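You operate a simulated robot arm through the tools that you are given. There is no shell and no other tool. Be economical: measure what you need, move in short steps, check, and stop when the job is done.

You run a simulated robot arm. Do the job below in one go: nothing can be reset, and whatever is moved stays where it is left.

Task
Put the yellow tin on top of the brown board. Switch the teal lever on. Put the thick grey disc on the beige card. The order is free.

Only the result counts: the job must be done as asked and must still hold three seconds after the hand-in. Knocking over, shifting, dropping, spilling or breaking anything else fails it.

Robot
A 7-joint arm with a four-finger gripper on a trunk, on a base that drives. Base frame: it is fixed to the floor where the robot stands at the start and does not move with it; the origin is under the middle of the robot, x ahead of it, y to its left, z up. Readings come in mm, degrees, newtons and seconds.
With the tool pointing down near the work surface it reaches from about 100 to 760 mm from the robot's upright axis, wherever it stands. Its first joint turns from -69.0 to 172.0 degrees. Places, roughly: beige card (10x8x2 cm) [7700, -5100, 800]; brown board [3000, -2250, 250]; teal lever [3000, -7700, 1200]; thick grey disc (5x5x2 cm) [3800, -7600, 900]; yellow tin (8x8x6 cm) [800, 100, 1300]. Payload 3.67 kg.
Tool frame: the origin (TCP) lies between the finger pads and is the grasp point; the fingertips stand 28 mm ahead of it; z points along the fingers, y is the line along which they close. The gripper opens to 112 mm. The gripper's body begins 73 mm behind the TCP.
Orientation is that of the tool frame in the base frame, as [roll, pitch, yaw] about the fixed x, y, z axes, in that order (R = Rz(yaw) Ry(pitch) Rx(roll)). With the fingers straight down and closing along the base's y, the tool's x points along the base's -x, its y along +y and its z along -z.

Tools
- The arm moves only by the tool apply_moves. Its argument "commands" is a list of rows, each a list of 7 numbers: the turn, a rotation vector about the tool's x, y, z in degrees, then the shift along the tool's x, y, z in mm, then the gripper command, from -1 (fully open) to 1 (shut), values between in proportion. In form: [[ax, ay, az, tx, ty, tz, fingers], ...]. A call has 1 to 20 rows; each row shifts and turns the commanded pose from where the row before left it, along the tool's axes as they then stand. Rows are played at 5 a second. More than 50 mm and 8.6 degrees between two rows, or a gripper value outside its range, and nothing of the call is played. A pose out of reach is approached as far as the arm can. The call stops where the force on the tool passes 40 N (or 10 N more than at its start, if that is more) or the arm is blocked; 0.2 s more then pass. The fingers move at their own pace and stop on an object; they squeeze with about 45 N. The grip force told is the motor's: it shows also when the fingers shut on nothing. Time passes only in rows, and 0.2 s behind the last, so rows that do not move let the fingers close. It gives the time, the measured TCP pose, the force on the tool (base axes), the opening and the grip force at its end, in the units of the frame above (readings bear some noise), with the torque about the TCP (base axes, N m) and any sound that the robot's microphone picked up.
- Cameras (640 x 400 px; columns grow to the right, rows downward): "scene" is now at [143.6, -14.8, 1581.9]; the picture's right is [-0.15, -0.99, -0.00], its down [-0.23, 0.03, -0.97] and it looks along [0.96, -0.14, -0.23] (base axes); focal length 288 px, centre (320, 200). "wrist" rides on the gripper at [60, -18, -104] in the tool frame; the picture's right is [0.29, 0.96, 0.00], its down [-0.80, 0.24, -0.55] and it looks along [-0.53, 0.16, 0.83] (tool axes); focal length 234 px, centre (320, 200).
- capture(camera): a new picture of that camera. It takes no simulated time.
- lift_body(by): slides the trunk up (or, below 0, down) by that many mm; the arm and the scene camera ride with it, the base frame stays. It gives what a move gives, with no picture.
- steer(legs): drives the robot by 1 to 6 legs, each [ahead, turn to the left] in mm and degrees, along the robot's own axes; the way and the turn of a leg run together, so that a leg with both is an arc; at most 1500 mm and 180 degrees a leg. The arm and the cameras ride along, it lands a little off, and it stops where it bumps. It gives what a move gives.
- aim_head(pan, tilt): turns the head with the scene camera to pan (to the left, within 86 degrees either way) and tilt (down, from -29 to 69), counted from straight ahead of the robot. It gives what a move gives.
- pixel_to_xyz(camera, pixels): for up to 12 pixels [column, row] of the newest picture of that camera ("zoom" is the newest enlarged one), the place [x, y, z] in the base frame of the surface seen there, good to about 2 mm. It takes no simulated time.
- close_up(camera, box): a new picture of the part [left, top, right, bottom] of that camera's present view, enlarged. It takes no simulated time.
- finish_job(): hands the job in; it is judged then, once.

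Work in short steps. Measure before you move; look again where a grasp or a placing could have gone wrong, and mend it. You have 110 turns and 98 pictures in all, those below and enlarged ones among them. Open the gripper and draw the arm clear of the work before you hand the job in, unless the task says otherwise; then end with one line.

The tools are called after "Emit:" by a JSON object that holds its "op" and its "data". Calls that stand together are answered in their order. apply_moves: Moves the arm, as the interface text tells. Its arguments: {"type":"object","properties":{"commands":{"type":"array","items":{"type":"array","items":{"type":"number"}}}},"required":["commands"]} The other tools are called the same way: lift_body (by) slides the trunk up or down; steer (legs) drives the base; aim_head (pan, tilt) turns the head that bears the scene camera; capture (camera) takes a picture; pixel_to_xyz (camera, pixels) gives the place of the surface under pixels of a picture; close_up (camera, box) takes an enlarged picture of a part of a camera's view; finish_job () hands the job in.

At the start:

```text
t: 0.0
eef_pos: [715.4, -169.4, 1510.3]
tool_rot: [180.0, 0.0, -180.0]
contact_force: [0.8, 0.5, -0.2]
torque: [-0.04, -0.04, 0.03]
finger_gap: 112.2
finger_force: 0.0
trunk travel left (down, up): [-675.0, 165.0]
robot x, y, heading: [1.7, 0.5, 0.1]
head pan, tilt: [-8.5, 13.5]
```

scene: 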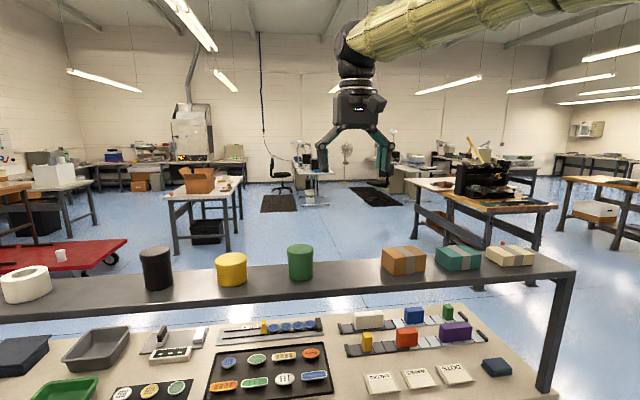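
wrist: 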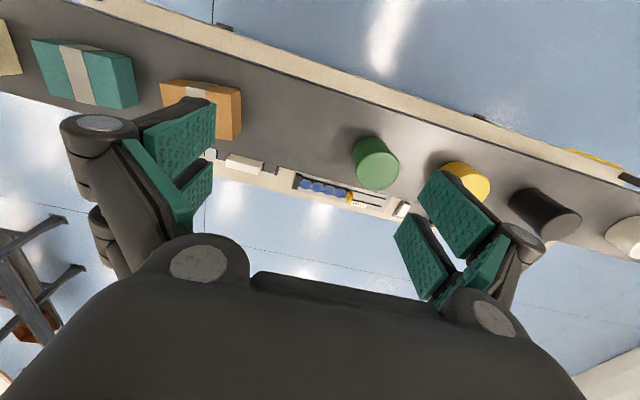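

The yellow tin stands on the shelf at about (231,268) in the scene picture; I measure it and its neighbours.

Emit:
{"op": "pixel_to_xyz", "data": {"camera": "scene", "pixels": [[231, 256], [231, 275], [217, 270], [246, 270], [231, 290], [300, 247], [155, 250], [300, 275], [155, 285], [231, 252]]}}

Emit:
{"op": "close_up", "data": {"camera": "scene", "box": [120, 220, 340, 320]}}

```text
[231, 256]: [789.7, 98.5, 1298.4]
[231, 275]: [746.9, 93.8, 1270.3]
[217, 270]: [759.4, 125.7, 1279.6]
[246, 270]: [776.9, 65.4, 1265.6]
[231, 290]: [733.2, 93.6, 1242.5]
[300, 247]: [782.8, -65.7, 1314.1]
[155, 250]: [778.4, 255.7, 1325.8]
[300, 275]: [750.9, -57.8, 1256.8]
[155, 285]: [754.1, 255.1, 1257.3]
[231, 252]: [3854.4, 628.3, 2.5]
```

```text
2.91 times, centred on (230, 270) of scene
```

zoom: 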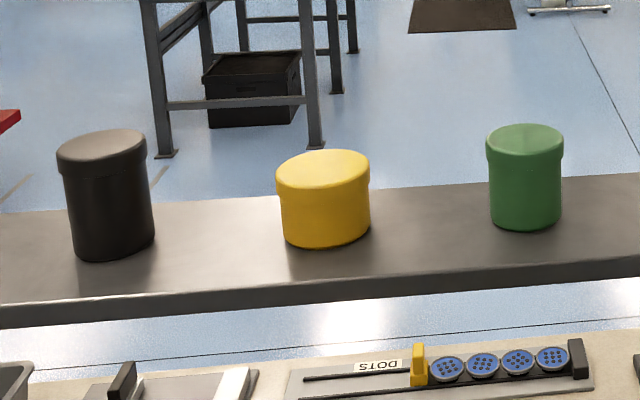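

The tin's top is near z 1298; I refine its outline and look down to see how much room the base has before the bench.

Emit:
{"op": "pixel_to_xyz", "data": {"camera": "zoom", "pixels": [[323, 154], [322, 184], [280, 178], [366, 165], [323, 168], [323, 256], [200, 230], [420, 215], [320, 245], [300, 300], [330, 195]]}}

Emit:
{"op": "aim_head", "data": {"pan": 0, "tilt": 60}}

Emit:
{"op": "capture", "data": {"camera": "scene"}}

```text
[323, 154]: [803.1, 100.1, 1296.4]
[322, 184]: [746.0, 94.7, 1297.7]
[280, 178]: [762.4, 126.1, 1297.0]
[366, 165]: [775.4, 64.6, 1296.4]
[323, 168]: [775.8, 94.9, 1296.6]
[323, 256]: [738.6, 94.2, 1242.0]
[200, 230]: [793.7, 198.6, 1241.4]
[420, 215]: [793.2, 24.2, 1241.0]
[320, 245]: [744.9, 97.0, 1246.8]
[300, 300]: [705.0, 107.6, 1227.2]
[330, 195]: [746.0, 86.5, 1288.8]
```

```text
t: 1.1
eef_pos: [715.6, -167.8, 1509.9]
tool_rot: [-180.0, 0.0, -179.9]
contact_force: [-0.2, 0.7, -0.5]
torque: [0.0, 0.01, -0.03]
finger_gap: 111.8
finger_force: 0.1
trunk travel left (down, up): [-675.0, 165.0]
robot x, y, heading: [-1.8, 0.3, -0.3]
head pan, tilt: [0.0, 60.0]
```

```text
94 pictures are left
```

scene: 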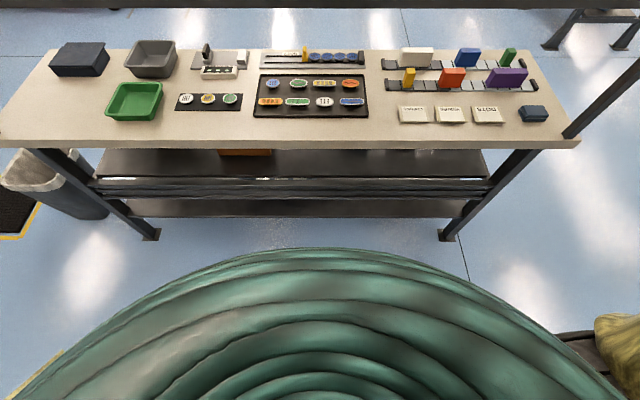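

The tin's centre is about (776, 96), 65 mm across. I measure the bench's near edge and legs before driving up.

Emit:
{"op": "pixel_to_xyz", "data": {"camera": "scene", "pixels": [[300, 143], [150, 235], [445, 236], [320, 250], [300, 200], [560, 140], [15, 135]]}}

```text
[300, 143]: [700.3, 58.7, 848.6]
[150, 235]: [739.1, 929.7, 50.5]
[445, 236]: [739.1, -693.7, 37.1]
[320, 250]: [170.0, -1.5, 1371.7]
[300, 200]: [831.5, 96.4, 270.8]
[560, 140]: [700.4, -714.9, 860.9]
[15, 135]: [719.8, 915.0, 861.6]
```

The bench edge is at x≈700, so driving 120 mm ahead is safe. I drive and check where the robot stands.

Emit:
{"op": "steer", "data": {"legs": [[120, 0]]}}

Emit:
{"op": "aim_head", "data": {"pan": 0, "tilt": 25}}

Emit:
{"op": "capture", "data": {"camera": "scene"}}

```text
t: 2.4
eef_pos: [835.5, -166.3, 1509.3]
tool_rot: [180.0, -0.1, -179.9]
contact_force: [0.3, -0.2, -0.1]
torque: [0.02, 0.02, 0.02]
finger_gap: 111.7
finger_force: 0.1
trunk travel left (down, up): [-675.0, 165.0]
robot x, y, heading: [117.0, -0.5, -0.1]
head pan, tilt: [0.0, 60.0]
```

```text
t: 3.4
eef_pos: [835.4, -167.0, 1510.4]
tool_rot: [-180.0, 0.0, -179.9]
contact_force: [0.8, -0.5, 0.1]
torque: [0.01, -0.07, 0.0]
finger_gap: 112.3
finger_force: 0.1
trunk travel left (down, up): [-675.0, 165.0]
robot x, y, heading: [122.8, -2.7, 0.1]
head pan, tilt: [0.0, 25.0]
```

```text
93 pictures are left
```

scene: 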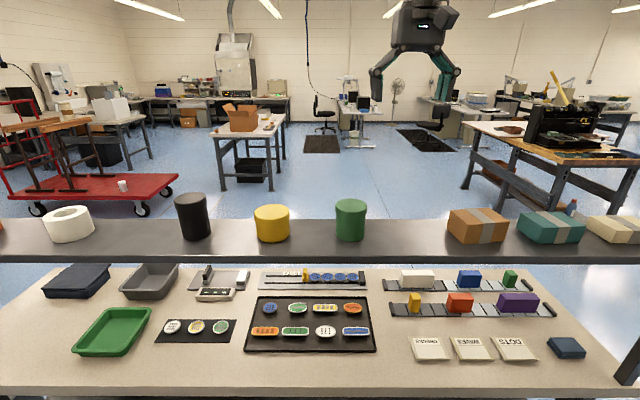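

The TCP is at (835,-167,1510). I go above the tin at (776,96) and down to z≈1400.

Emit:
{"op": "apply_moves", "data": {"commands": [[0, 0, 0, 10, 44, 0, -1], [0, 0, 0, 10, 44, 0, -1], [0, 0, 0, 10, 44, 0, -1], [0, 0, 0, 10, 44, 0, -1], [0, 0, 0, 10, 44, 0, -1], [0, 0, 0, 9.5, 43, 0, -1], [0, 0, 0, 0, 0, 40, -1], [0, 0, 0, 0, 0, 40, -1], [0, 0, 0, 0, 0, 30, -1], [0, 0, 0, 0, 0, 0, -1]]}}

Emit:
{"op": "capture", "data": {"camera": "scene"}}

Emit:
{"op": "capture", "data": {"camera": "wrist"}}

```text
t: 5.6
eef_pos: [771.3, 95.3, 1399.7]
tool_rot: [180.0, 0.0, -180.0]
contact_force: [-0.1, 0.1, 0.0]
torque: [0.0, 0.03, 0.0]
finger_gap: 112.0
finger_force: 0.0
trunk travel left (down, up): [-675.0, 165.0]
robot x, y, heading: [120.1, -0.1, 0.2]
head pan, tilt: [0.0, 25.0]
```

```text
92 pictures are left
```

scene: 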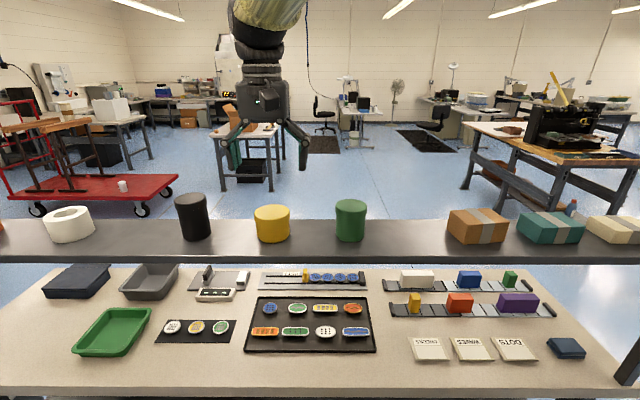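

```text
91 pictures are left
```

wrist: 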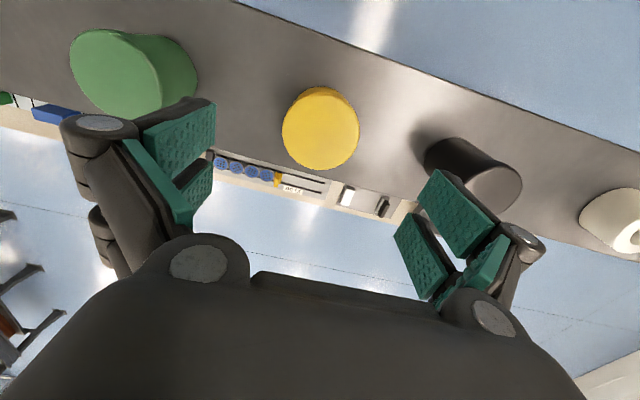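

The wrist picture shows the whole top of the tin near (320,128); I measure its rim from above.

Emit:
{"op": "pixel_to_xyz", "data": {"camera": "wrist", "pixels": [[286, 128], [355, 130], [322, 90], [318, 165], [320, 128], [400, 110]]}}

```text
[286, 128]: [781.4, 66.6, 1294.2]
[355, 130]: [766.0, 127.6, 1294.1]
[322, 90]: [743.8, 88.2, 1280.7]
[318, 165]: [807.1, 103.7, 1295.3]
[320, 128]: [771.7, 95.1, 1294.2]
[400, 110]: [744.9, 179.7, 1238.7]
```

Centre is (775,97). I descend to TCP z≈1275 and close.

Emit:
{"op": "apply_moves", "data": {"commands": [[0, 0, 0, -4, 2, 30, -1], [0, 0, 0, 0, 0, 30, -1], [0, 0, 0, 0, 0, 30, -1], [0, 0, 0, 0, 0, 20, -1], [0, 0, 0, 0, 0, 14, -1], [0, 0, 0, 0, 0, 0, -1], [0, 0, 0, 0, 0, 0, 1], [0, 0, 0, 0, 0, 0, 1], [0, 0, 0, 0, 0, 0, 1], [0, 0, 0, 0, 0, 0, 1]]}}

Emit:
{"op": "capture", "data": {"camera": "scene"}}

```text
t: 7.8
eef_pos: [779.2, 97.3, 1276.4]
tool_rot: [180.0, 0.0, -179.9]
contact_force: [-0.2, -0.7, 2.3]
torque: [0.09, 0.04, -0.01]
finger_gap: 68.4
finger_force: 45.8
trunk travel left (down, up): [-675.0, 165.0]
robot x, y, heading: [115.4, -1.3, 0.3]
head pan, tilt: [0.0, 25.0]
```

```text
90 pictures are left
```

scene: 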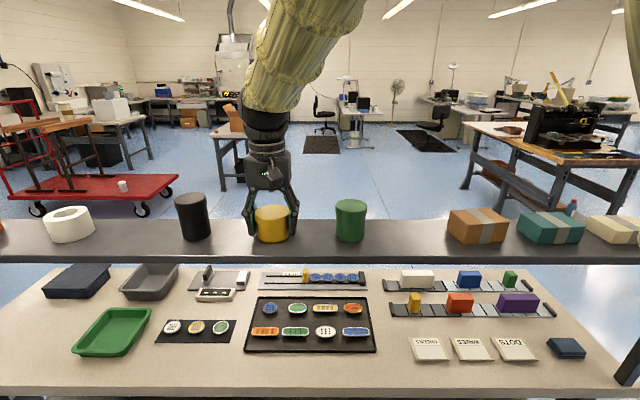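

Gripped at 68 mm with 46 N. I lift straight up 150 mm.

Emit:
{"op": "apply_moves", "data": {"commands": [[0, 0, 0, 0, 0, -25, 1], [0, 0, 0, 0, 0, -35, 1], [0, 0, 0, 0, 0, -40, 1], [0, 0, 0, 0, 0, -40, 1], [0, 0, 0, 0, 0, -30, 1], [0, 0, 0, 0, 0, 0, 1]]}}

Emit:
{"op": "steer", "data": {"legs": [[-400, 0]]}}

Emit:
{"op": "aim_head", "data": {"pan": -50, "tilt": 15}}

Emit:
{"op": "capture", "data": {"camera": "scene"}}

Emit:
{"op": "capture", "data": {"camera": "wrist"}}

```text
t: 9.2
eef_pos: [778.8, 96.5, 1446.7]
tool_rot: [180.0, 0.0, -180.0]
contact_force: [0.4, -0.3, -0.7]
torque: [-0.01, 0.01, -0.02]
finger_gap: 68.3
finger_force: 44.7
trunk travel left (down, up): [-675.0, 165.0]
robot x, y, heading: [119.0, 3.5, 0.3]
head pan, tilt: [0.0, 25.0]
```

```text
t: 11.7
eef_pos: [378.5, 97.9, 1446.6]
tool_rot: [-180.0, 0.0, -179.7]
contact_force: [-0.7, 0.4, -0.4]
torque: [-0.04, -0.02, 0.04]
finger_gap: 68.6
finger_force: 45.5
trunk travel left (down, up): [-675.0, 165.0]
robot x, y, heading: [-280.8, -1.1, 0.2]
head pan, tilt: [0.0, 25.0]
```

```text
t: 12.8
eef_pos: [378.7, 99.0, 1446.6]
tool_rot: [-180.0, 0.2, -179.6]
contact_force: [0.1, -0.6, -1.5]
torque: [-0.02, 0.02, 0.0]
finger_gap: 68.2
finger_force: 45.6
trunk travel left (down, up): [-675.0, 165.0]
robot x, y, heading: [-280.5, 0.5, 0.3]
head pan, tilt: [-50.0, 15.0]
```

```text
89 pictures are left
```

scene: 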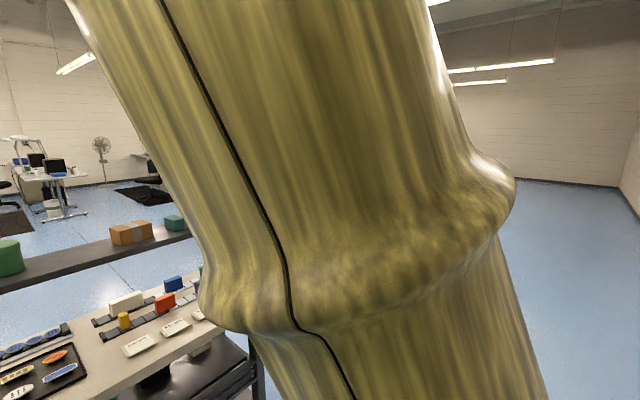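

```text
88 pictures are left
```

wrist: 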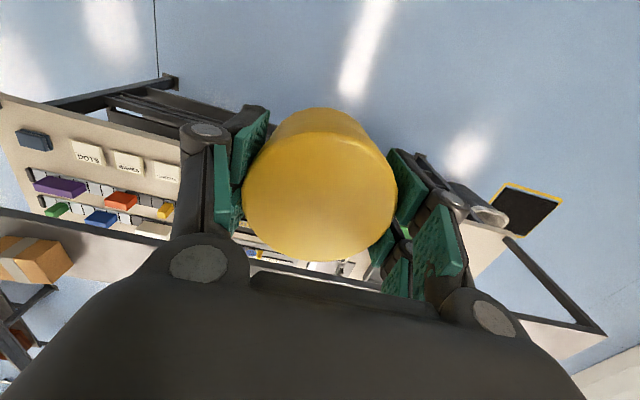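

The tin is held well; the arm hides the right side. I turn the robot 60° to the right and look along toward the board's side.

Emit:
{"op": "steer", "data": {"legs": [[-200, 0], [0, -70]]}}

Emit:
{"op": "aim_head", "data": {"pan": 25, "tilt": 15}}

Emit:
{"op": "capture", "data": {"camera": "scene"}}

```text
t: 17.5
eef_pos: [-175.6, -595.0, 1445.9]
tool_rot: [-180.0, 0.0, 109.2]
contact_force: [-0.3, 0.7, -1.6]
torque: [0.0, 0.01, -0.01]
finger_gap: 68.5
finger_force: 44.8
trunk travel left (down, up): [-675.0, 165.0]
robot x, y, heading: [-479.8, -1.2, -70.6]
head pan, tilt: [-50.0, 15.0]
```

```text
t: 19.0
eef_pos: [-174.5, -592.8, 1446.6]
tool_rot: [-179.9, -0.1, 109.3]
contact_force: [0.0, -0.6, -2.1]
torque: [-0.02, 0.04, 0.0]
finger_gap: 68.4
finger_force: 44.8
trunk travel left (down, up): [-675.0, 165.0]
robot x, y, heading: [-483.5, -3.6, -70.9]
head pan, tilt: [25.0, 15.0]
```

```text
87 pictures are left
```

scene: 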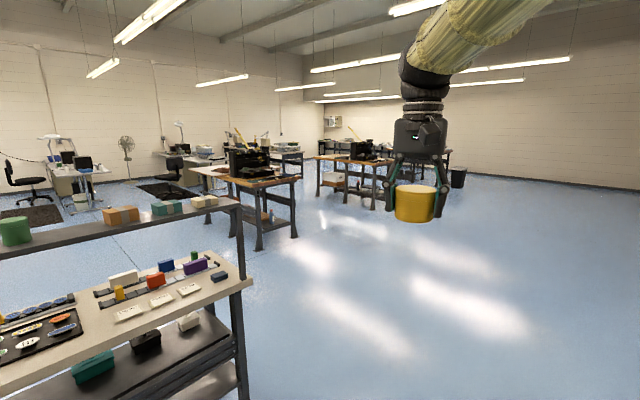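

Two workbenches stand to the right of the shelf; I measure their legs and tops to make a map, and enlarge that region.

Emit:
{"op": "pixel_to_xyz", "data": {"camera": "scene", "pixels": [[258, 248], [296, 236], [263, 186], [300, 178], [238, 235], [375, 208], [318, 197], [456, 180], [245, 395], [265, 215], [360, 160], [400, 180]]}}

Emit:
{"op": "close_up", "data": {"camera": "scene", "box": [180, 120, 480, 290]}}

```text
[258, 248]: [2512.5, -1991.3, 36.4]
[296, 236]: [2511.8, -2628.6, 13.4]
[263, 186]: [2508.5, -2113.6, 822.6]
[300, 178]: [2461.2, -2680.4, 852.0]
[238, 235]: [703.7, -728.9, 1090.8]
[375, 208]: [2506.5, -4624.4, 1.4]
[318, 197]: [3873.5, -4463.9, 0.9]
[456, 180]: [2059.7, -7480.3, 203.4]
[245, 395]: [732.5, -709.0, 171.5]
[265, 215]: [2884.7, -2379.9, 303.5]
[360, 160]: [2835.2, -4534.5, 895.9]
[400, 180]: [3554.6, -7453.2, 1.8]
```

```text
2.13 times, centred on (330, 205) of scene
```

zoom: 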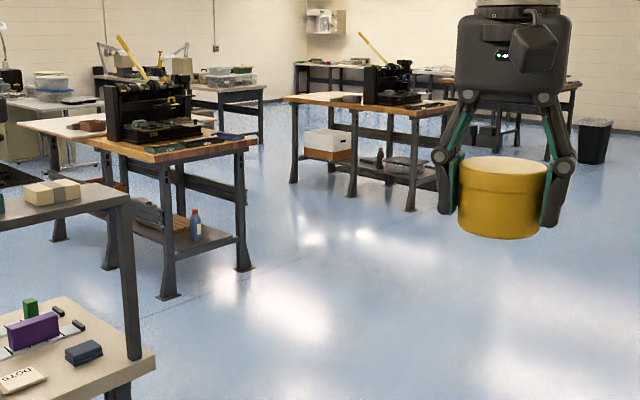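

Bench A (legs near (2512,-1991) and (2512,-2628)) holds the board on its lower shelf. I drive round the first bench's corner (700,-730) to about (300,-1500) and look at it.

Emit:
{"op": "steer", "data": {"legs": [[0, 8.5], [1000, 0], [690, 0], [0, 52]]}}

Emit:
{"op": "aim_head", "data": {"pan": 0, "tilt": 18}}

Emit:
{"op": "capture", "data": {"camera": "scene"}}

```text
t: 30.7
eef_pos: [984.5, -1537.6, 1447.0]
tool_rot: [-180.0, 0.0, 170.0]
contact_force: [0.5, 0.9, -1.3]
torque: [-0.02, 0.03, -0.03]
finger_gap: 68.8
finger_force: 44.5
trunk travel left (down, up): [-675.0, 165.0]
robot x, y, heading: [318.7, -1516.0, -10.2]
head pan, tilt: [25.0, 15.0]
```

```text
t: 31.6
eef_pos: [983.8, -1537.2, 1446.1]
tool_rot: [180.0, 0.0, 169.9]
contact_force: [0.0, -1.0, -1.0]
torque: [-0.01, 0.02, 0.02]
finger_gap: 68.4
finger_force: 44.8
trunk travel left (down, up): [-675.0, 165.0]
robot x, y, heading: [312.6, -1516.3, -10.0]
head pan, tilt: [0.0, 18.0]
```

```text
85 pictures are left
```

scene: 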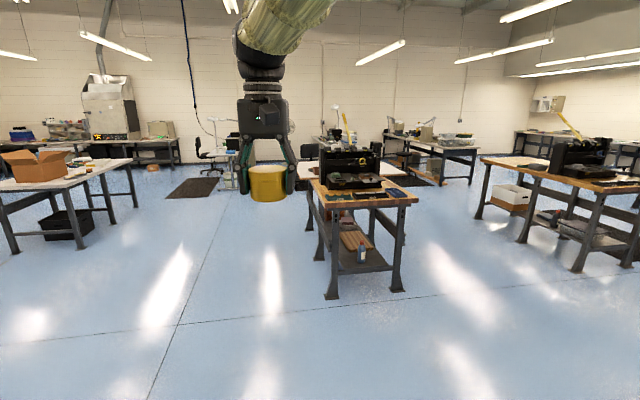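

Bench A is at (355,230), a brown board shows on its lower shelf near (352,240). I enlarge it.

Emit:
{"op": "close_up", "data": {"camera": "scene", "box": [285, 170, 435, 310]}}

Emit:
{"op": "pixel_to_xyz", "data": {"camera": "scene", "pixels": [[355, 240], [362, 250], [320, 255], [308, 226], [330, 295], [398, 285], [405, 238], [135, 205], [14, 250], [375, 262]]}}

```text
2.86 times, centred on (360, 240) of scene
```

zoom: 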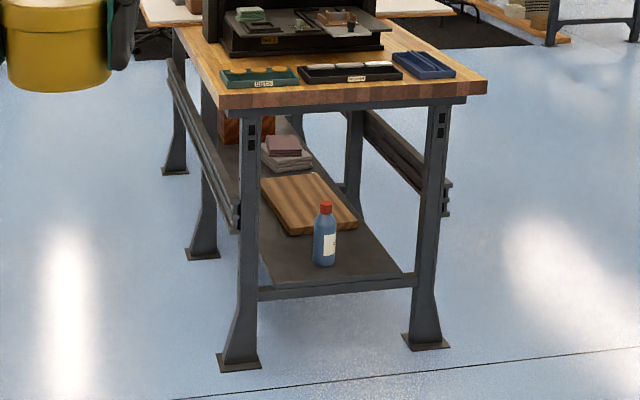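

```text
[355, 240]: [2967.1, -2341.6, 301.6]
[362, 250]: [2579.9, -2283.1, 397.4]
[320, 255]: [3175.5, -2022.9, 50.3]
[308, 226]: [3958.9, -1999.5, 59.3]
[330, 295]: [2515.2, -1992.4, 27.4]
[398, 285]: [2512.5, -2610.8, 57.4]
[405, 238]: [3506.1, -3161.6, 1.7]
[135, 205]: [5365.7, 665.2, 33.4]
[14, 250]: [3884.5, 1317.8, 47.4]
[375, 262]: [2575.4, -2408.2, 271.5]
```

The board lies on the lower shelf at z≈300, open toward the bench's near end (x≈2500), with a bottle at (2580,-2283). I drive to about (1300,-2300) facing that end to study it.

Emit:
{"op": "steer", "data": {"legs": [[0, -28.5], [1260, 0], [0, 38.5]]}}

Emit:
{"op": "aim_head", "data": {"pan": 0, "tilt": 35}}

Emit:
{"op": "lift_body", "data": {"by": -400}}

Emit:
{"op": "capture", "data": {"camera": "scene"}}

```text
t: 41.1
eef_pos: [1966.0, -2193.3, 1446.4]
tool_rot: [180.0, 0.0, -179.7]
contact_force: [0.0, -0.4, -1.1]
torque: [-0.01, -0.04, -0.01]
finger_gap: 68.3
finger_force: 45.4
trunk travel left (down, up): [-675.0, 165.0]
robot x, y, heading: [1307.1, -2291.6, 0.5]
head pan, tilt: [0.0, 18.0]
```

```text
t: 41.9
eef_pos: [1965.6, -2193.6, 1446.6]
tool_rot: [180.0, 0.0, -179.7]
contact_force: [1.0, -0.3, -1.9]
torque: [-0.01, -0.02, 0.0]
finger_gap: 68.4
finger_force: 45.1
trunk travel left (down, up): [-675.0, 165.0]
robot x, y, heading: [1306.6, -2291.7, 0.2]
head pan, tilt: [0.0, 35.0]
```

```text
t: 45.7
eef_pos: [1965.3, -2192.5, 1047.5]
tool_rot: [180.0, 0.0, -179.6]
contact_force: [0.2, 0.6, -1.0]
torque: [0.0, -0.04, -0.03]
finger_gap: 68.4
finger_force: 45.1
trunk travel left (down, up): [-275.0, 565.0]
robot x, y, heading: [1303.7, -2293.1, 0.3]
head pan, tilt: [0.0, 35.0]
```

```text
83 pictures are left
```

scene: 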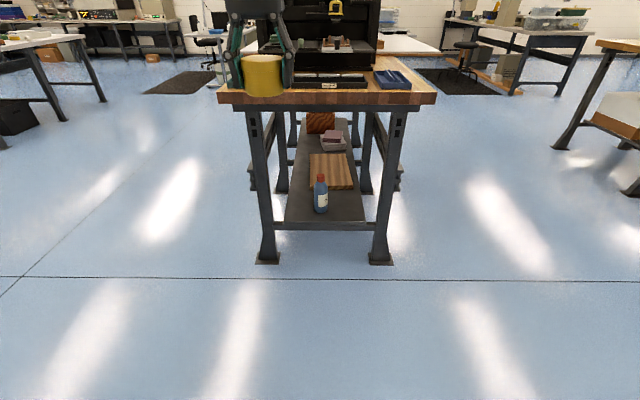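

Emit:
{"op": "close_up", "data": {"camera": "scene", "box": [230, 90, 430, 270]}}

```text
2.22 times, centred on (330, 180) of scene
```

zoom: 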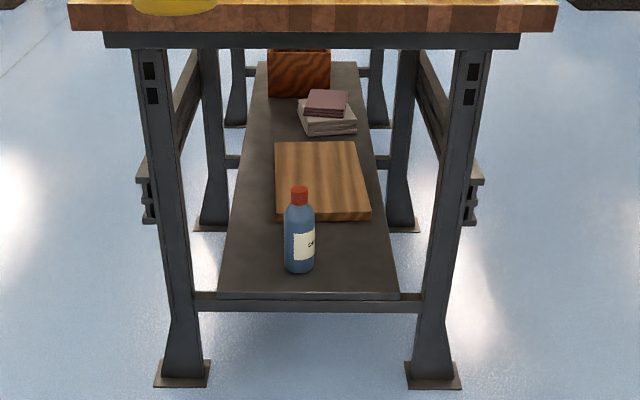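

The board lies behind the bottle. I measure its corners, the bottle, shelf and frame in this enlarged picture.

Emit:
{"op": "pixel_to_xyz", "data": {"camera": "zoom", "pixels": [[278, 145], [354, 145], [277, 212], [367, 212], [320, 180], [299, 188], [288, 210], [313, 210], [310, 47], [230, 280], [385, 280], [130, 180]]}}

Emit:
{"op": "pixel_to_xyz", "data": {"camera": "zoom", "pixels": [[143, 205], [480, 185], [310, 20], [300, 255], [325, 97], [145, 60], [470, 60], [300, 295], [330, 110], [345, 130]]}}

```text
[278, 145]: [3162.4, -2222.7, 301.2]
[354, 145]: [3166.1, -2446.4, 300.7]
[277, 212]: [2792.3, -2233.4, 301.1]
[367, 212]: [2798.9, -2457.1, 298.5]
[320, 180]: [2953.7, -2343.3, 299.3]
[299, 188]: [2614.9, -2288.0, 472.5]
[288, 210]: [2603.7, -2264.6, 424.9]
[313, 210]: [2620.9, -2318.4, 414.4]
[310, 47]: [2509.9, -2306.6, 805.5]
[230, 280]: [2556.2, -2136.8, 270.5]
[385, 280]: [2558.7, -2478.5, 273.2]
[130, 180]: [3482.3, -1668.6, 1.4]
```

```text
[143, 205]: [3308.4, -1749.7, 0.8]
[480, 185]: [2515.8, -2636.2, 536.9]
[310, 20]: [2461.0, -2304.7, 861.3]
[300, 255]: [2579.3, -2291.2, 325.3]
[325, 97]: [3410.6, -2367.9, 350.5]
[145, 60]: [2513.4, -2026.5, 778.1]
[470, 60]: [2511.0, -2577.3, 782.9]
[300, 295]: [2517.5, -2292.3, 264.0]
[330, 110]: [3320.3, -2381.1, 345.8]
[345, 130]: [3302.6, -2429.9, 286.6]
```

Board spans x 2785–3165, y −2457…−2225, top z 300; the bottle (top 475) spans y −2264…−2320; headroom is to about 780. I will set the low arm posture here in free space: trunk fully down, then see the arm's shape.

Emit:
{"op": "lift_body", "data": {"by": -275}}

Emit:
{"op": "apply_moves", "data": {"commands": [[0, 0, 0, 0, 0, 40, 1], [0, 0, 0, 0, 0, 40, 1], [0, 0, 0, 0, 0, 40, 1], [0, 0, 0, 0, 0, 40, 1], [0, 0, 0, 0, 0, 40, 1], [0, 0, 0, 0, 0, 40, 1], [0, 0, 0, 0, 0, 40, 1], [0, 0, 0, 0, 0, 40, 1], [0, 0, 0, 0, 0, 40, 1], [0, 0, 0, 0, 0, 30, 1], [0, 0, 0, 0, 0, 0, 1]]}}

Emit:
{"op": "capture", "data": {"camera": "scene"}}

```text
t: 48.5
eef_pos: [1965.3, -2192.0, 771.7]
tool_rot: [179.9, 0.0, -179.6]
contact_force: [0.2, 0.2, -2.5]
torque: [-0.02, 0.02, -0.02]
finger_gap: 68.5
finger_force: 44.8
trunk travel left (down, up): [0.0, 840.0]
robot x, y, heading: [1308.5, -2292.4, 0.4]
head pan, tilt: [0.0, 35.0]
```

```text
t: 50.9
eef_pos: [1972.6, -2196.2, 401.6]
tool_rot: [177.9, 0.9, 179.4]
contact_force: [0.1, 0.1, -0.8]
torque: [0.0, -0.01, 0.0]
finger_gap: 68.7
finger_force: 44.6
trunk travel left (down, up): [0.0, 840.0]
robot x, y, heading: [1307.9, -2291.4, 0.3]
head pan, tilt: [0.0, 35.0]
```

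```text
81 pictures are left
```

scene: 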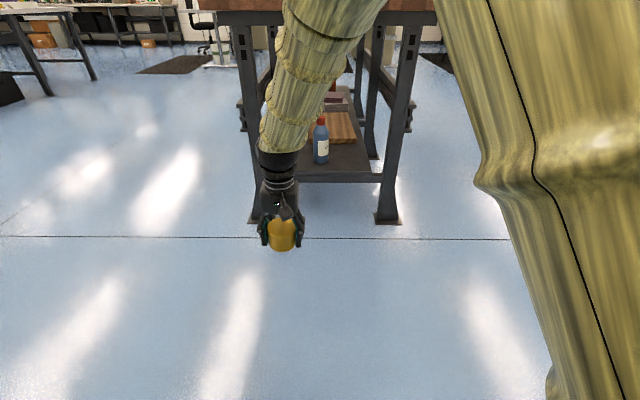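

The arm hangs in from above with the elbow high, so a straight-down tool would not fit under the bench. I measure the arm's links to know the shoulder height.

Emit:
{"op": "pixel_to_xyz", "data": {"camera": "scene", "pixels": [[280, 150], [300, 90], [320, 30], [540, 170], [480, 60], [600, 140], [280, 170], [600, 350], [340, 5]]}}

Emit:
{"op": "capture", "data": {"camera": "wrist"}}

```text
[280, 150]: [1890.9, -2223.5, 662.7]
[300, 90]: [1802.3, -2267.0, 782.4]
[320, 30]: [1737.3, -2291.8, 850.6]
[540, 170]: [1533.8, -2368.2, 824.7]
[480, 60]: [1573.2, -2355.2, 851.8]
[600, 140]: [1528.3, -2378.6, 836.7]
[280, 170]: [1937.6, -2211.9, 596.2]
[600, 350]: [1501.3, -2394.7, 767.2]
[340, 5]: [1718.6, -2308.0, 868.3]
```

```text
80 pictures are left
```

wrist: 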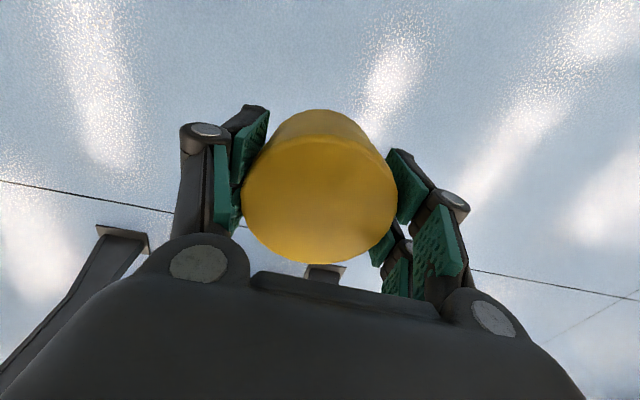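

The wrist is 170 mm above the TCP and the forearm slopes 45°; with the arm stretched further out it would lie flatter. I try in free space: 80 mm further ahead and lower.

Emit:
{"op": "apply_moves", "data": {"commands": [[0, 0, 0, -30, 0, 0, 1], [0, 0, 0, -30, 0, 0, 1], [0, 0, 0, -20, 0, 0, 1], [0, 0, 0, 0, 0, 20, 1], [0, 0, 0, 0, 0, 20, 1], [0, 0, 0, 0, 0, 0, 1]]}}

Emit:
{"op": "capture", "data": {"camera": "scene"}}

```text
t: 52.3
eef_pos: [2049.4, -2197.9, 346.1]
tool_rot: [178.7, -0.1, 179.5]
contact_force: [0.2, 1.0, -1.0]
torque: [0.01, 0.02, -0.04]
finger_gap: 68.3
finger_force: 45.4
trunk travel left (down, up): [0.0, 840.0]
robot x, y, heading: [1304.9, -2292.9, 0.2]
head pan, tilt: [0.0, 35.0]
```

```text
79 pictures are left
```

scene: 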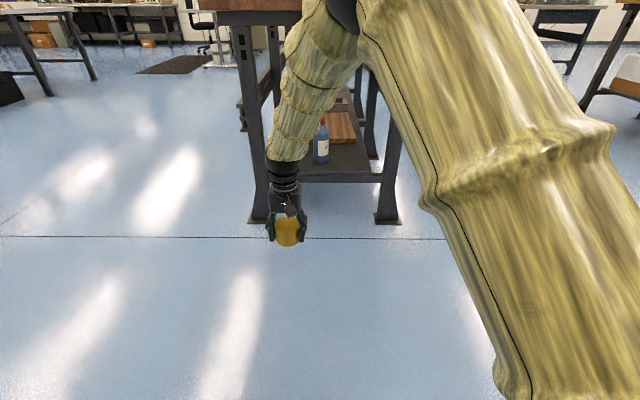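

It reached 745 mm ahead at z 346. I measure the new arm profile.

Emit:
{"op": "pixel_to_xyz", "data": {"camera": "scene", "pixels": [[285, 165], [295, 120], [310, 75], [320, 30], [340, 8], [380, 30], [430, 60], [480, 100], [520, 180], [550, 260]]}}

```text
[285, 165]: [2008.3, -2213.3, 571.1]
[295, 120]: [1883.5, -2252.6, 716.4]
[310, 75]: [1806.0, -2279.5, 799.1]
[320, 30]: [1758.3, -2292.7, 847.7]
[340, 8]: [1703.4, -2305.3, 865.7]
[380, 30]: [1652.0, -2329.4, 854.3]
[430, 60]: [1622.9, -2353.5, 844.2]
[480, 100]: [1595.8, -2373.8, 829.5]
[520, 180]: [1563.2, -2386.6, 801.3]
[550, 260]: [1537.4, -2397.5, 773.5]
```

Elbow is too high for reaching straight down under the bench, but a tilted tool would do. Plan: set the tin on the free front of the lower shelf, regrasp it with the tool tilted ~45°, and then slide it over onto the board. I first test in free space how low I get with a 16° tilt.

Emit:
{"op": "apply_moves", "data": {"commands": [[0, -8, 0, 0, 0, 0, 1], [0, -8, 0, 0, 0, 0, 1], [0, 0, 0, -11, 0, 25, 1], [0, 0, 0, -11, 0, 24, 1], [0, 0, 0, 0, 0, 0, 1]]}}

```text
t: 53.7
eef_pos: [2098.5, -2219.2, 324.6]
tool_rot: [175.2, 15.8, 175.4]
contact_force: [0.2, 0.3, -0.6]
torque: [0.02, 0.0, 0.03]
finger_gap: 68.3
finger_force: 45.0
trunk travel left (down, up): [0.0, 840.0]
robot x, y, heading: [1304.4, -2291.7, 0.2]
head pan, tilt: [0.0, 35.0]
stopped in row 5: the arm was blocked; the commanded pose is now the measured one
```

A joint limit blocked it at z 325. Instead I'll tilt to 30°, at TCP z≈350, further out: with that tilt the tin's low rim would just touch the board (z 300) and settle flat on release.

Emit:
{"op": "apply_moves", "data": {"commands": [[0, 0, 0, 0, 0, -20, 1], [1.2, -7, -2.6, 0, 0, 0, 1], [1.2, -7, -2.6, 0, 0, 0, 1], [0, 0, 0, -25, 10, 0, 1], [0, 0, 0, -25, 10, 0, 1], [0, 0, 0, 0, 0, 0, 1]]}}

Emit:
{"op": "capture", "data": {"camera": "scene"}}

```text
t: 55.3
eef_pos: [2151.2, -2235.3, 375.4]
tool_rot: [174.5, 28.6, 174.1]
contact_force: [0.2, 0.7, -1.0]
torque: [-0.02, 0.03, -0.04]
finger_gap: 68.5
finger_force: 45.2
trunk travel left (down, up): [0.0, 840.0]
robot x, y, heading: [1302.8, -2295.8, 0.7]
head pan, tilt: [0.0, 35.0]
stopped in row 6: the arm was blocked; the commanded pose is now the measured one
```

```text
78 pictures are left
```

scene: 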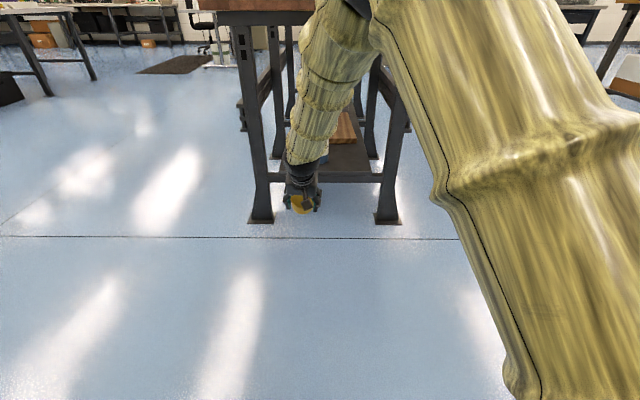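

The arm resists keeping y left of the shoulder (shoulder is at y≈-2395), probably a wrist limit. I bring the tool into the shoulder's plane, 150 mm to the right, and square it up.

Emit:
{"op": "apply_moves", "data": {"commands": [[0, 0, 0, 0, -40, 0, 1], [0, 0, 0, 0, -40, 0, 1], [0, 0, 0, 0, -40, 0, 1], [2.6, 0, -5.2, 0, -30, 0, 1], [0, 0, 0, 0, 0, 0, 1]]}}

Emit:
{"op": "capture", "data": {"camera": "scene"}}

```text
t: 56.5
eef_pos: [2141.3, -2381.1, 362.7]
tool_rot: [-179.7, 28.9, -179.6]
contact_force: [-0.2, 0.0, -1.3]
torque: [-0.04, -0.02, 0.0]
finger_gap: 68.1
finger_force: 44.7
trunk travel left (down, up): [0.0, 840.0]
robot x, y, heading: [1306.0, -2290.5, 0.4]
head pan, tilt: [0.0, 35.0]
```

```text
77 pictures are left
```

scene: 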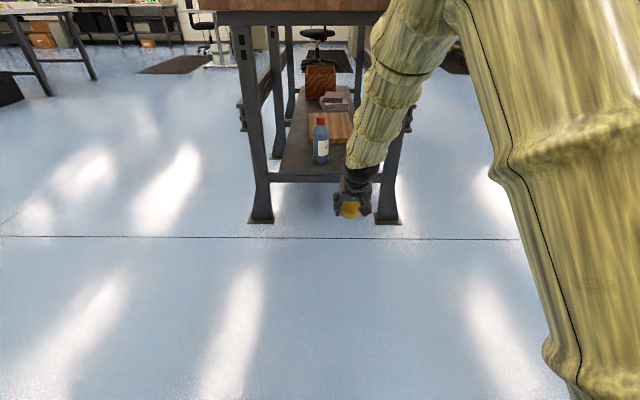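

Squared up now without blocking. I measure the arm's profile here.

Emit:
{"op": "pixel_to_xyz", "data": {"camera": "scene", "pixels": [[360, 170], [370, 130], [385, 85], [400, 50], [415, 15], [430, 4], [460, 15], [500, 60], [540, 120], [570, 200], [335, 195], [370, 195]]}}

```text
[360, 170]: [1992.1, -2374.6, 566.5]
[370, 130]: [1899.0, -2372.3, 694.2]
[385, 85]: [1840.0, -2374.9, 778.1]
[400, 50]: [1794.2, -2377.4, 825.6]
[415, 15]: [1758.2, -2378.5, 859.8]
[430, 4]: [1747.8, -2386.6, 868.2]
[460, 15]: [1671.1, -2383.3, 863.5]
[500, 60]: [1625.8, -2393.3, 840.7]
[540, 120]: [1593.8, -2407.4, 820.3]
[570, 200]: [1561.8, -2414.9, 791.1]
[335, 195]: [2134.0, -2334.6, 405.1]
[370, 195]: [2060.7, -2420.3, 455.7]
```

The elbow is still quite bent, so I stretch 60 mm further ahead, 10 lower, to flatten the arm.

Emit:
{"op": "apply_moves", "data": {"commands": [[0, 0, 0, -16, 0, 12.5, 1], [0, 0, 0, -16, 0, 12.5, 1], [0, 0, 0, -16, 0, 12.5, 1], [0, 0, 0, 0, 0, 0, 1]]}}

Emit:
{"op": "capture", "data": {"camera": "scene"}}

```text
t: 57.5
eef_pos: [2202.9, -2383.7, 352.9]
tool_rot: [-179.8, 28.9, -179.7]
contact_force: [0.3, 0.6, -1.6]
torque: [0.0, -0.06, 0.01]
finger_gap: 68.5
finger_force: 45.1
trunk travel left (down, up): [0.0, 840.0]
robot x, y, heading: [1305.8, -2291.0, 0.5]
head pan, tilt: [0.0, 35.0]
```

```text
76 pictures are left
```

scene: 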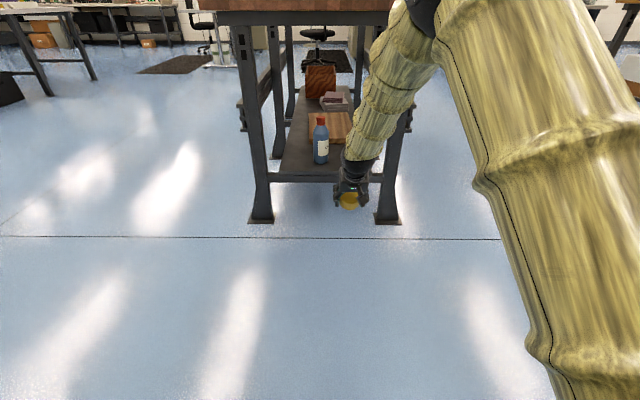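

Reached without blocking (897 ahead). I try 50 mm more at the same height.

Emit:
{"op": "apply_moves", "data": {"commands": [[0, 0, 0, -22, 0, 12, 1], [0, 0, 0, -22, 0, 12, 1], [0, 0, 0, 0, 0, 0, 1]]}}

Emit:
{"op": "capture", "data": {"camera": "scene"}}

Emit:
{"op": "pixel_to_xyz", "data": {"camera": "scene", "pixels": [[360, 165], [375, 125], [395, 80], [410, 50], [425, 15], [440, 8], [470, 30], [520, 80]]}}

```text
t: 58.3
eef_pos: [2251.7, -2382.9, 352.8]
tool_rot: [-179.8, 28.9, -179.6]
contact_force: [0.5, -0.3, -1.3]
torque: [0.01, -0.06, 0.02]
finger_gap: 68.7
finger_force: 45.9
trunk travel left (down, up): [0.0, 840.0]
robot x, y, heading: [1306.9, -2295.3, 0.2]
head pan, tilt: [0.0, 35.0]
```

```text
75 pictures are left
```

scene: 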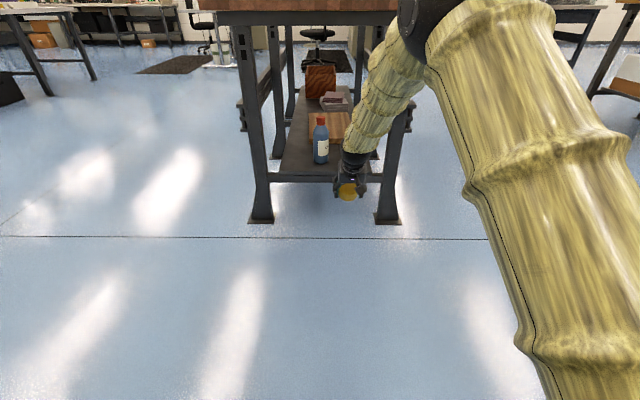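

```text
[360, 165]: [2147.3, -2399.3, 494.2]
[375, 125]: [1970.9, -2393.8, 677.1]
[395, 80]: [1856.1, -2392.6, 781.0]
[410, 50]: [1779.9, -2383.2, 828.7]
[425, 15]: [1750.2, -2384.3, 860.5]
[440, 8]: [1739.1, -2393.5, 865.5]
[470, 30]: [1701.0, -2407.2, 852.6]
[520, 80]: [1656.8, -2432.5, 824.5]
```

The arm now lies flatter: at the bench edge it would be at z≈752, under the 790–835 underside. I try reducing the tilt by 8° with TCP kept in place.

Emit:
{"op": "apply_moves", "data": {"commands": [[0, 4, 0, 0, 0, 0, 1], [0, 4, 0, 0, 0, 0, 1], [0, 0, 0, 0, 0, 0, 1]]}}

Emit:
{"op": "capture", "data": {"camera": "scene"}}

Emit:
{"op": "pixel_to_xyz", "data": {"camera": "scene", "pixels": [[360, 165], [375, 125], [395, 80], [410, 50], [425, 15], [440, 8], [470, 30], [520, 80]]}}

Emit:
{"op": "close_up", "data": {"camera": "scene", "box": [200, 0, 440, 150]}}

Emit:
{"op": "pixel_to_xyz", "data": {"camera": "zoom", "pixels": [[100, 28], [100, 34], [100, 38], [100, 42], [300, 28], [300, 34], [300, 38], [300, 42], [400, 35], [400, 40]]}}

```text
t: 59.1
eef_pos: [2252.0, -2382.0, 352.7]
tool_rot: [-179.8, 20.9, -179.7]
contact_force: [0.0, -0.2, 0.1]
torque: [0.04, -0.01, -0.01]
finger_gap: 68.5
finger_force: 45.1
trunk travel left (down, up): [0.0, 840.0]
robot x, y, heading: [1305.9, -2293.9, 0.5]
head pan, tilt: [0.0, 35.0]
```

```text
74 pictures are left
```

scene: 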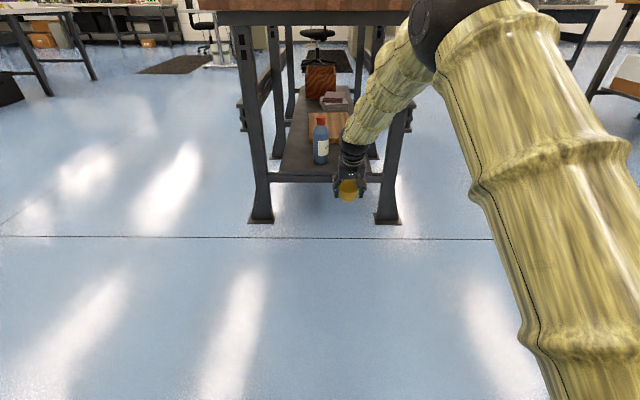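

```text
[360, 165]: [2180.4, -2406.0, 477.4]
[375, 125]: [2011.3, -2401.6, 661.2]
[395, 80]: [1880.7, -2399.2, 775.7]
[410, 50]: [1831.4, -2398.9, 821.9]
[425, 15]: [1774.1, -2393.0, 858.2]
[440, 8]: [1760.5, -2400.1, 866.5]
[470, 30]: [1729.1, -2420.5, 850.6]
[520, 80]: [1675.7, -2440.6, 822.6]
```

```text
2.67 times, centred on (320, 75) of scene
```

zoom: 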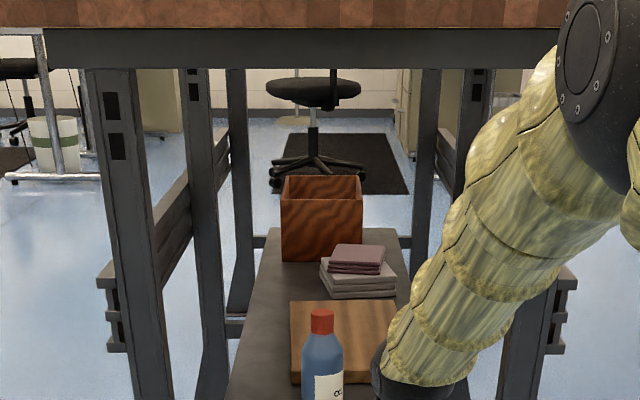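

```text
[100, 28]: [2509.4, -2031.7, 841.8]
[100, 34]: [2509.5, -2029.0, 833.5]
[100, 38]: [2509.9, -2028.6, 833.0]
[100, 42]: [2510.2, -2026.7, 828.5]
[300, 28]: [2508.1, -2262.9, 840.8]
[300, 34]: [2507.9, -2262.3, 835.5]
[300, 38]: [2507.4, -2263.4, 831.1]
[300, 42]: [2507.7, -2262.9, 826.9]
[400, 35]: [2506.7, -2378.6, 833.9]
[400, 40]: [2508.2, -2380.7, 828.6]
```

The apron bottom is about z 800; the arm would pass the edge at 727–770, fine. Board front edge is x 2785, so I aim the tin at (2830,-2402). I raise 22 mm, shift 22 mm right, and drive 250 ahead first.

Emit:
{"op": "apply_moves", "data": {"commands": [[0, 0, 0, -7.9, -22, -20.5, 1], [0, 0, 0, 0, 0, 0, 1]]}}

Emit:
{"op": "steer", "data": {"legs": [[250, 0]]}}

Emit:
{"op": "capture", "data": {"camera": "scene"}}

Emit:
{"op": "capture", "data": {"camera": "wrist"}}

```text
t: 59.7
eef_pos: [2252.2, -2405.2, 376.2]
tool_rot: [-179.8, 20.9, -179.7]
contact_force: [-0.9, 0.3, -1.4]
torque: [0.03, -0.02, -0.01]
finger_gap: 68.3
finger_force: 45.5
trunk travel left (down, up): [0.0, 840.0]
robot x, y, heading: [1307.8, -2290.7, 0.7]
head pan, tilt: [0.0, 35.0]
```

```text
t: 61.6
eef_pos: [2506.4, -2399.4, 375.9]
tool_rot: [-179.8, 20.9, -179.5]
contact_force: [0.8, 0.1, -1.8]
torque: [-0.03, 0.0, -0.01]
finger_gap: 68.6
finger_force: 45.2
trunk travel left (down, up): [0.0, 840.0]
robot x, y, heading: [1558.6, -2294.6, 0.4]
head pan, tilt: [0.0, 35.0]
```

```text
72 pictures are left
```

scene: 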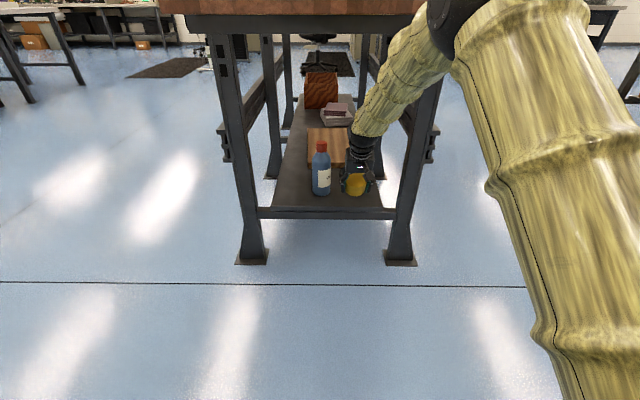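

```text
71 pictures are left
```

wrist: 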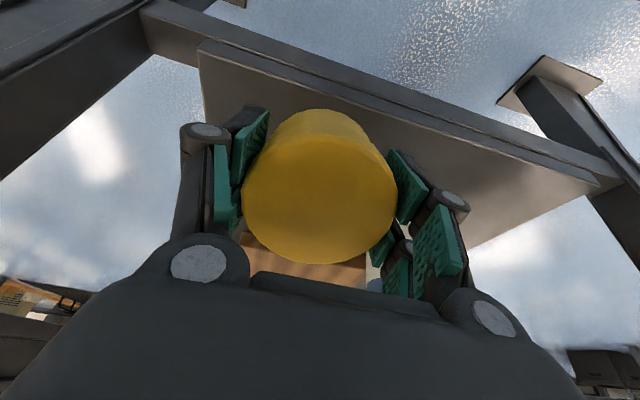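

Gap between gripper (left side ≈ -2342) and bottle (right side -2320) is ~22 mm; I shift 6 mm more to the right and drive 160 ahead, then check.

Emit:
{"op": "apply_moves", "data": {"commands": [[0, 0, 0, 0, -6, 0, 1], [0, 0, 0, 0, 0, 0, 1]]}}

Emit:
{"op": "steer", "data": {"legs": [[130, 0]]}}

Emit:
{"op": "close_up", "data": {"camera": "scene", "box": [230, 60, 470, 260]}}

```text
t: 62.2
eef_pos: [2506.2, -2406.5, 375.7]
tool_rot: [-179.8, 20.8, -179.6]
contact_force: [0.4, 1.0, -0.8]
torque: [0.0, 0.0, 0.01]
finger_gap: 68.4
finger_force: 45.4
trunk travel left (down, up): [0.0, 840.0]
robot x, y, heading: [1564.1, -2291.9, 0.7]
head pan, tilt: [0.0, 35.0]
```

```text
t: 63.5
eef_pos: [2636.4, -2407.4, 375.9]
tool_rot: [-179.7, 21.0, -179.7]
contact_force: [-0.4, 0.4, -0.9]
torque: [-0.01, 0.0, -0.02]
finger_gap: 68.7
finger_force: 45.1
trunk travel left (down, up): [0.0, 840.0]
robot x, y, heading: [1692.2, -2290.1, 0.5]
head pan, tilt: [0.0, 35.0]
```

```text
2.00 times, centred on (350, 160) of scene
```

zoom: 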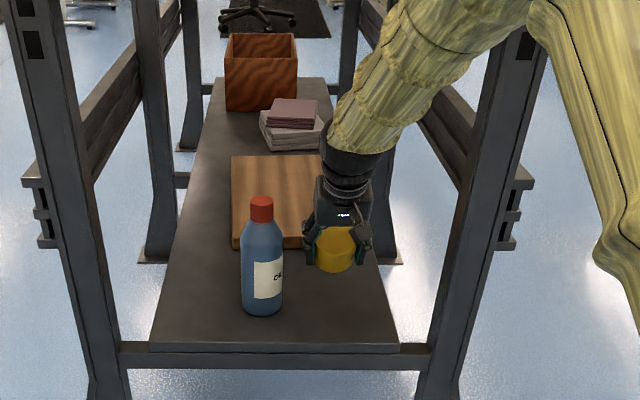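

It passes clear of the bottle. I drive the remaining 195 mm.

Emit:
{"op": "steer", "data": {"legs": [[195, 0]]}}

Emit:
{"op": "close_up", "data": {"camera": "scene", "box": [230, 60, 470, 260]}}

```text
t: 64.9
eef_pos: [2767.1, -2405.9, 356.0]
tool_rot: [-179.5, 18.9, -179.5]
contact_force: [-0.2, -0.2, -1.4]
torque: [0.0, 0.02, 0.01]
finger_gap: 68.4
finger_force: 44.8
trunk travel left (down, up): [0.0, 840.0]
robot x, y, heading: [1835.8, -2291.1, -0.4]
head pan, tilt: [0.0, 35.0]
stopped in leg 1: the robot was blocked; the commanded pose is now the measured one
```

```text
2.00 times, centred on (350, 160) of scene
```

zoom: 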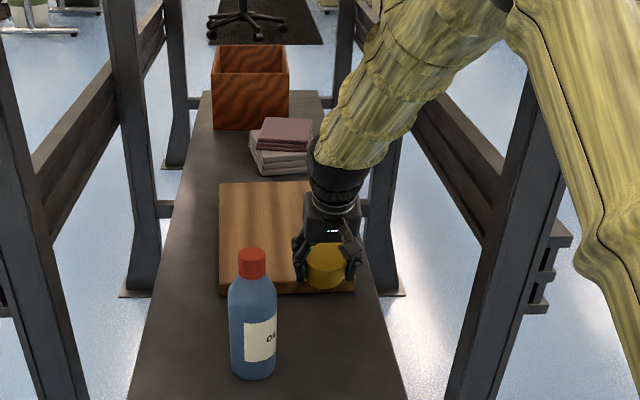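

The drive stopped early and the arm was pushed down 20 mm — something touched, probably the forearm or elbow at the bench edge. I look.

Emit:
{"op": "aim_head", "data": {"pan": -15, "tilt": 20}}

Emit:
{"op": "capture", "data": {"camera": "scene"}}

```text
t: 65.6
eef_pos: [2767.5, -2405.0, 355.8]
tool_rot: [-179.6, 19.1, -179.3]
contact_force: [-0.5, -0.7, -0.7]
torque: [0.0, -0.03, 0.03]
finger_gap: 68.5
finger_force: 44.4
trunk travel left (down, up): [0.0, 840.0]
robot x, y, heading: [1838.9, -2288.2, -0.3]
head pan, tilt: [-15.0, 20.0]
```

```text
68 pictures are left
```

scene: 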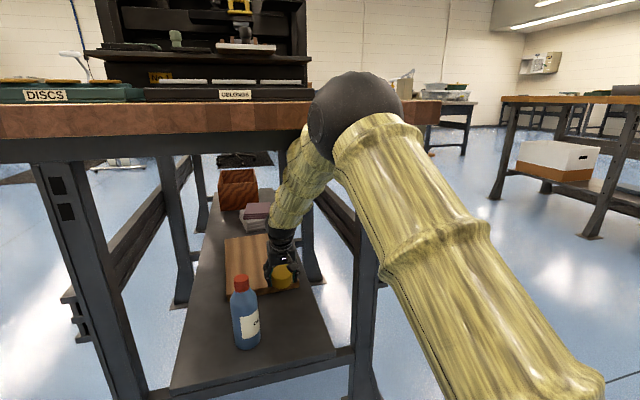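

The black elbow dome at (350,110) seems to meet the bench edge. I measure it.

Emit:
{"op": "pixel_to_xyz", "data": {"camera": "scene", "pixels": [[350, 75], [340, 90], [320, 105], [312, 125], [310, 145], [295, 105], [290, 130], [300, 160], [390, 95], [315, 85], [260, 130], [295, 185]]}}

Emit:
{"op": "close_up", "data": {"camera": "scene", "box": [220, 50, 460, 200]}}

```text
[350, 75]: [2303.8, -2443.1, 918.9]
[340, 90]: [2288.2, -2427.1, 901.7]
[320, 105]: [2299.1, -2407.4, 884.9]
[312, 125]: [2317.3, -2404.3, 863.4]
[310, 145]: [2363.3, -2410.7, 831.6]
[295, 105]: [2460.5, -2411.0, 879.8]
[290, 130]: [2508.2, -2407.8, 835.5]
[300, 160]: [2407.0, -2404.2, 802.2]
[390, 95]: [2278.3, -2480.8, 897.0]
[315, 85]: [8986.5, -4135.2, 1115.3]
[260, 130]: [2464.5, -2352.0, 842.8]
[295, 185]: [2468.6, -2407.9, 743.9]
```

```text
2.67 times, centred on (340, 125) of scene
```

zoom: 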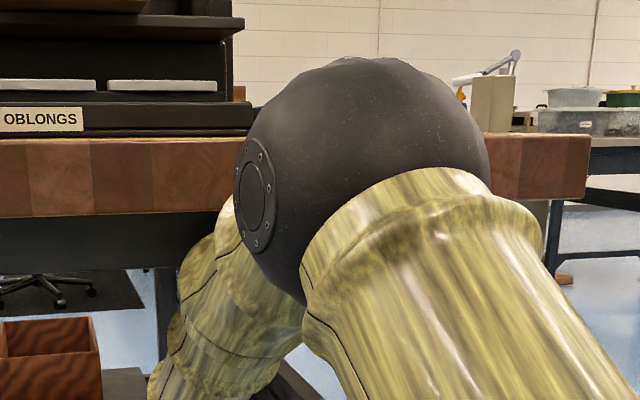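

The elbow's front touches the bench edge at x≈2461. I back off 110 mm, then stretch the arm 120 mm further so that the elbow sinks and stays further back.

Emit:
{"op": "steer", "data": {"legs": [[-110, 0]]}}

Emit:
{"op": "apply_moves", "data": {"commands": [[0, 0, 0, -7, 0, -19, 1], [0, 0, 0, -29, 0, 9.8, 1], [0, 0, 0, -28, 0, 9.8, 1], [0, 0, 0, -28, 0, 9.8, 1], [0, 0, 0, -28, 0, 9.8, 1], [0, 0, 0, 0, 0, 0, 1]]}}

Emit:
{"op": "capture", "data": {"camera": "scene"}}

```text
t: 66.8
eef_pos: [2657.8, -2403.6, 355.4]
tool_rot: [-179.4, 19.0, -179.3]
contact_force: [0.4, 0.0, -0.9]
torque: [-0.02, -0.02, 0.01]
finger_gap: 68.4
finger_force: 45.2
trunk travel left (down, up): [0.0, 840.0]
robot x, y, heading: [1729.9, -2289.8, -0.1]
head pan, tilt: [-15.0, 20.0]
```

```text
t: 68.2
eef_pos: [2779.6, -2402.6, 375.4]
tool_rot: [-179.3, 19.0, -179.2]
contact_force: [-0.2, 0.2, -1.2]
torque: [0.0, -0.02, 0.03]
finger_gap: 68.5
finger_force: 45.3
trunk travel left (down, up): [0.0, 840.0]
robot x, y, heading: [1732.2, -2289.1, -0.7]
head pan, tilt: [-15.0, 20.0]
```

```text
66 pictures are left
```

scene: 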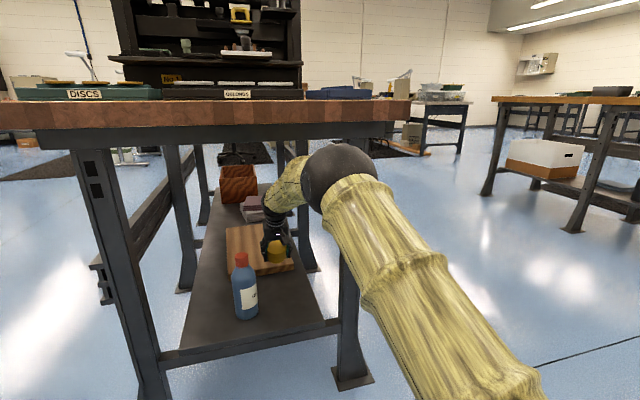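

The elbow is now clearly lower (dome at (337,175)). I measure the gap to the bench.

Emit:
{"op": "pixel_to_xyz", "data": {"camera": "scene", "pixels": [[340, 147], [335, 160], [315, 165], [305, 180], [297, 160], [285, 185], [345, 170], [277, 250], [246, 262], [290, 265]]}}

Emit:
{"op": "close_up", "data": {"camera": "scene", "box": [200, 100, 400, 300]}}

```text
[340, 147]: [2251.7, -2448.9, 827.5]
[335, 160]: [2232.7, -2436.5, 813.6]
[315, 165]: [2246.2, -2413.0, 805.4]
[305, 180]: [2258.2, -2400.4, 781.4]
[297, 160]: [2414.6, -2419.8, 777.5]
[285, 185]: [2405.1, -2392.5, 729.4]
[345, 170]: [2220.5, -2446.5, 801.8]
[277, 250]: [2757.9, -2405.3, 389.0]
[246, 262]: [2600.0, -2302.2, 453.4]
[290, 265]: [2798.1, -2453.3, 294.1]
```

```text
2.00 times, centred on (300, 200) of scene
```

zoom: 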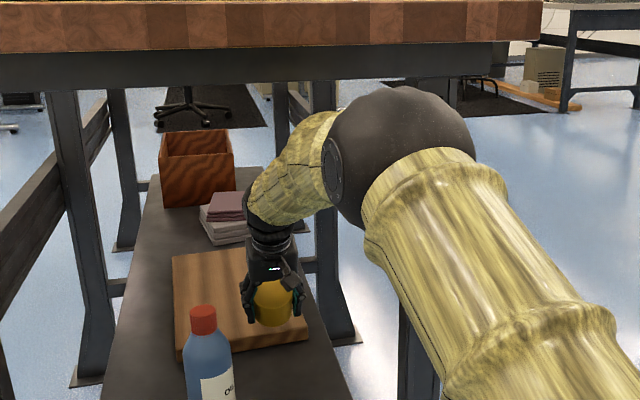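

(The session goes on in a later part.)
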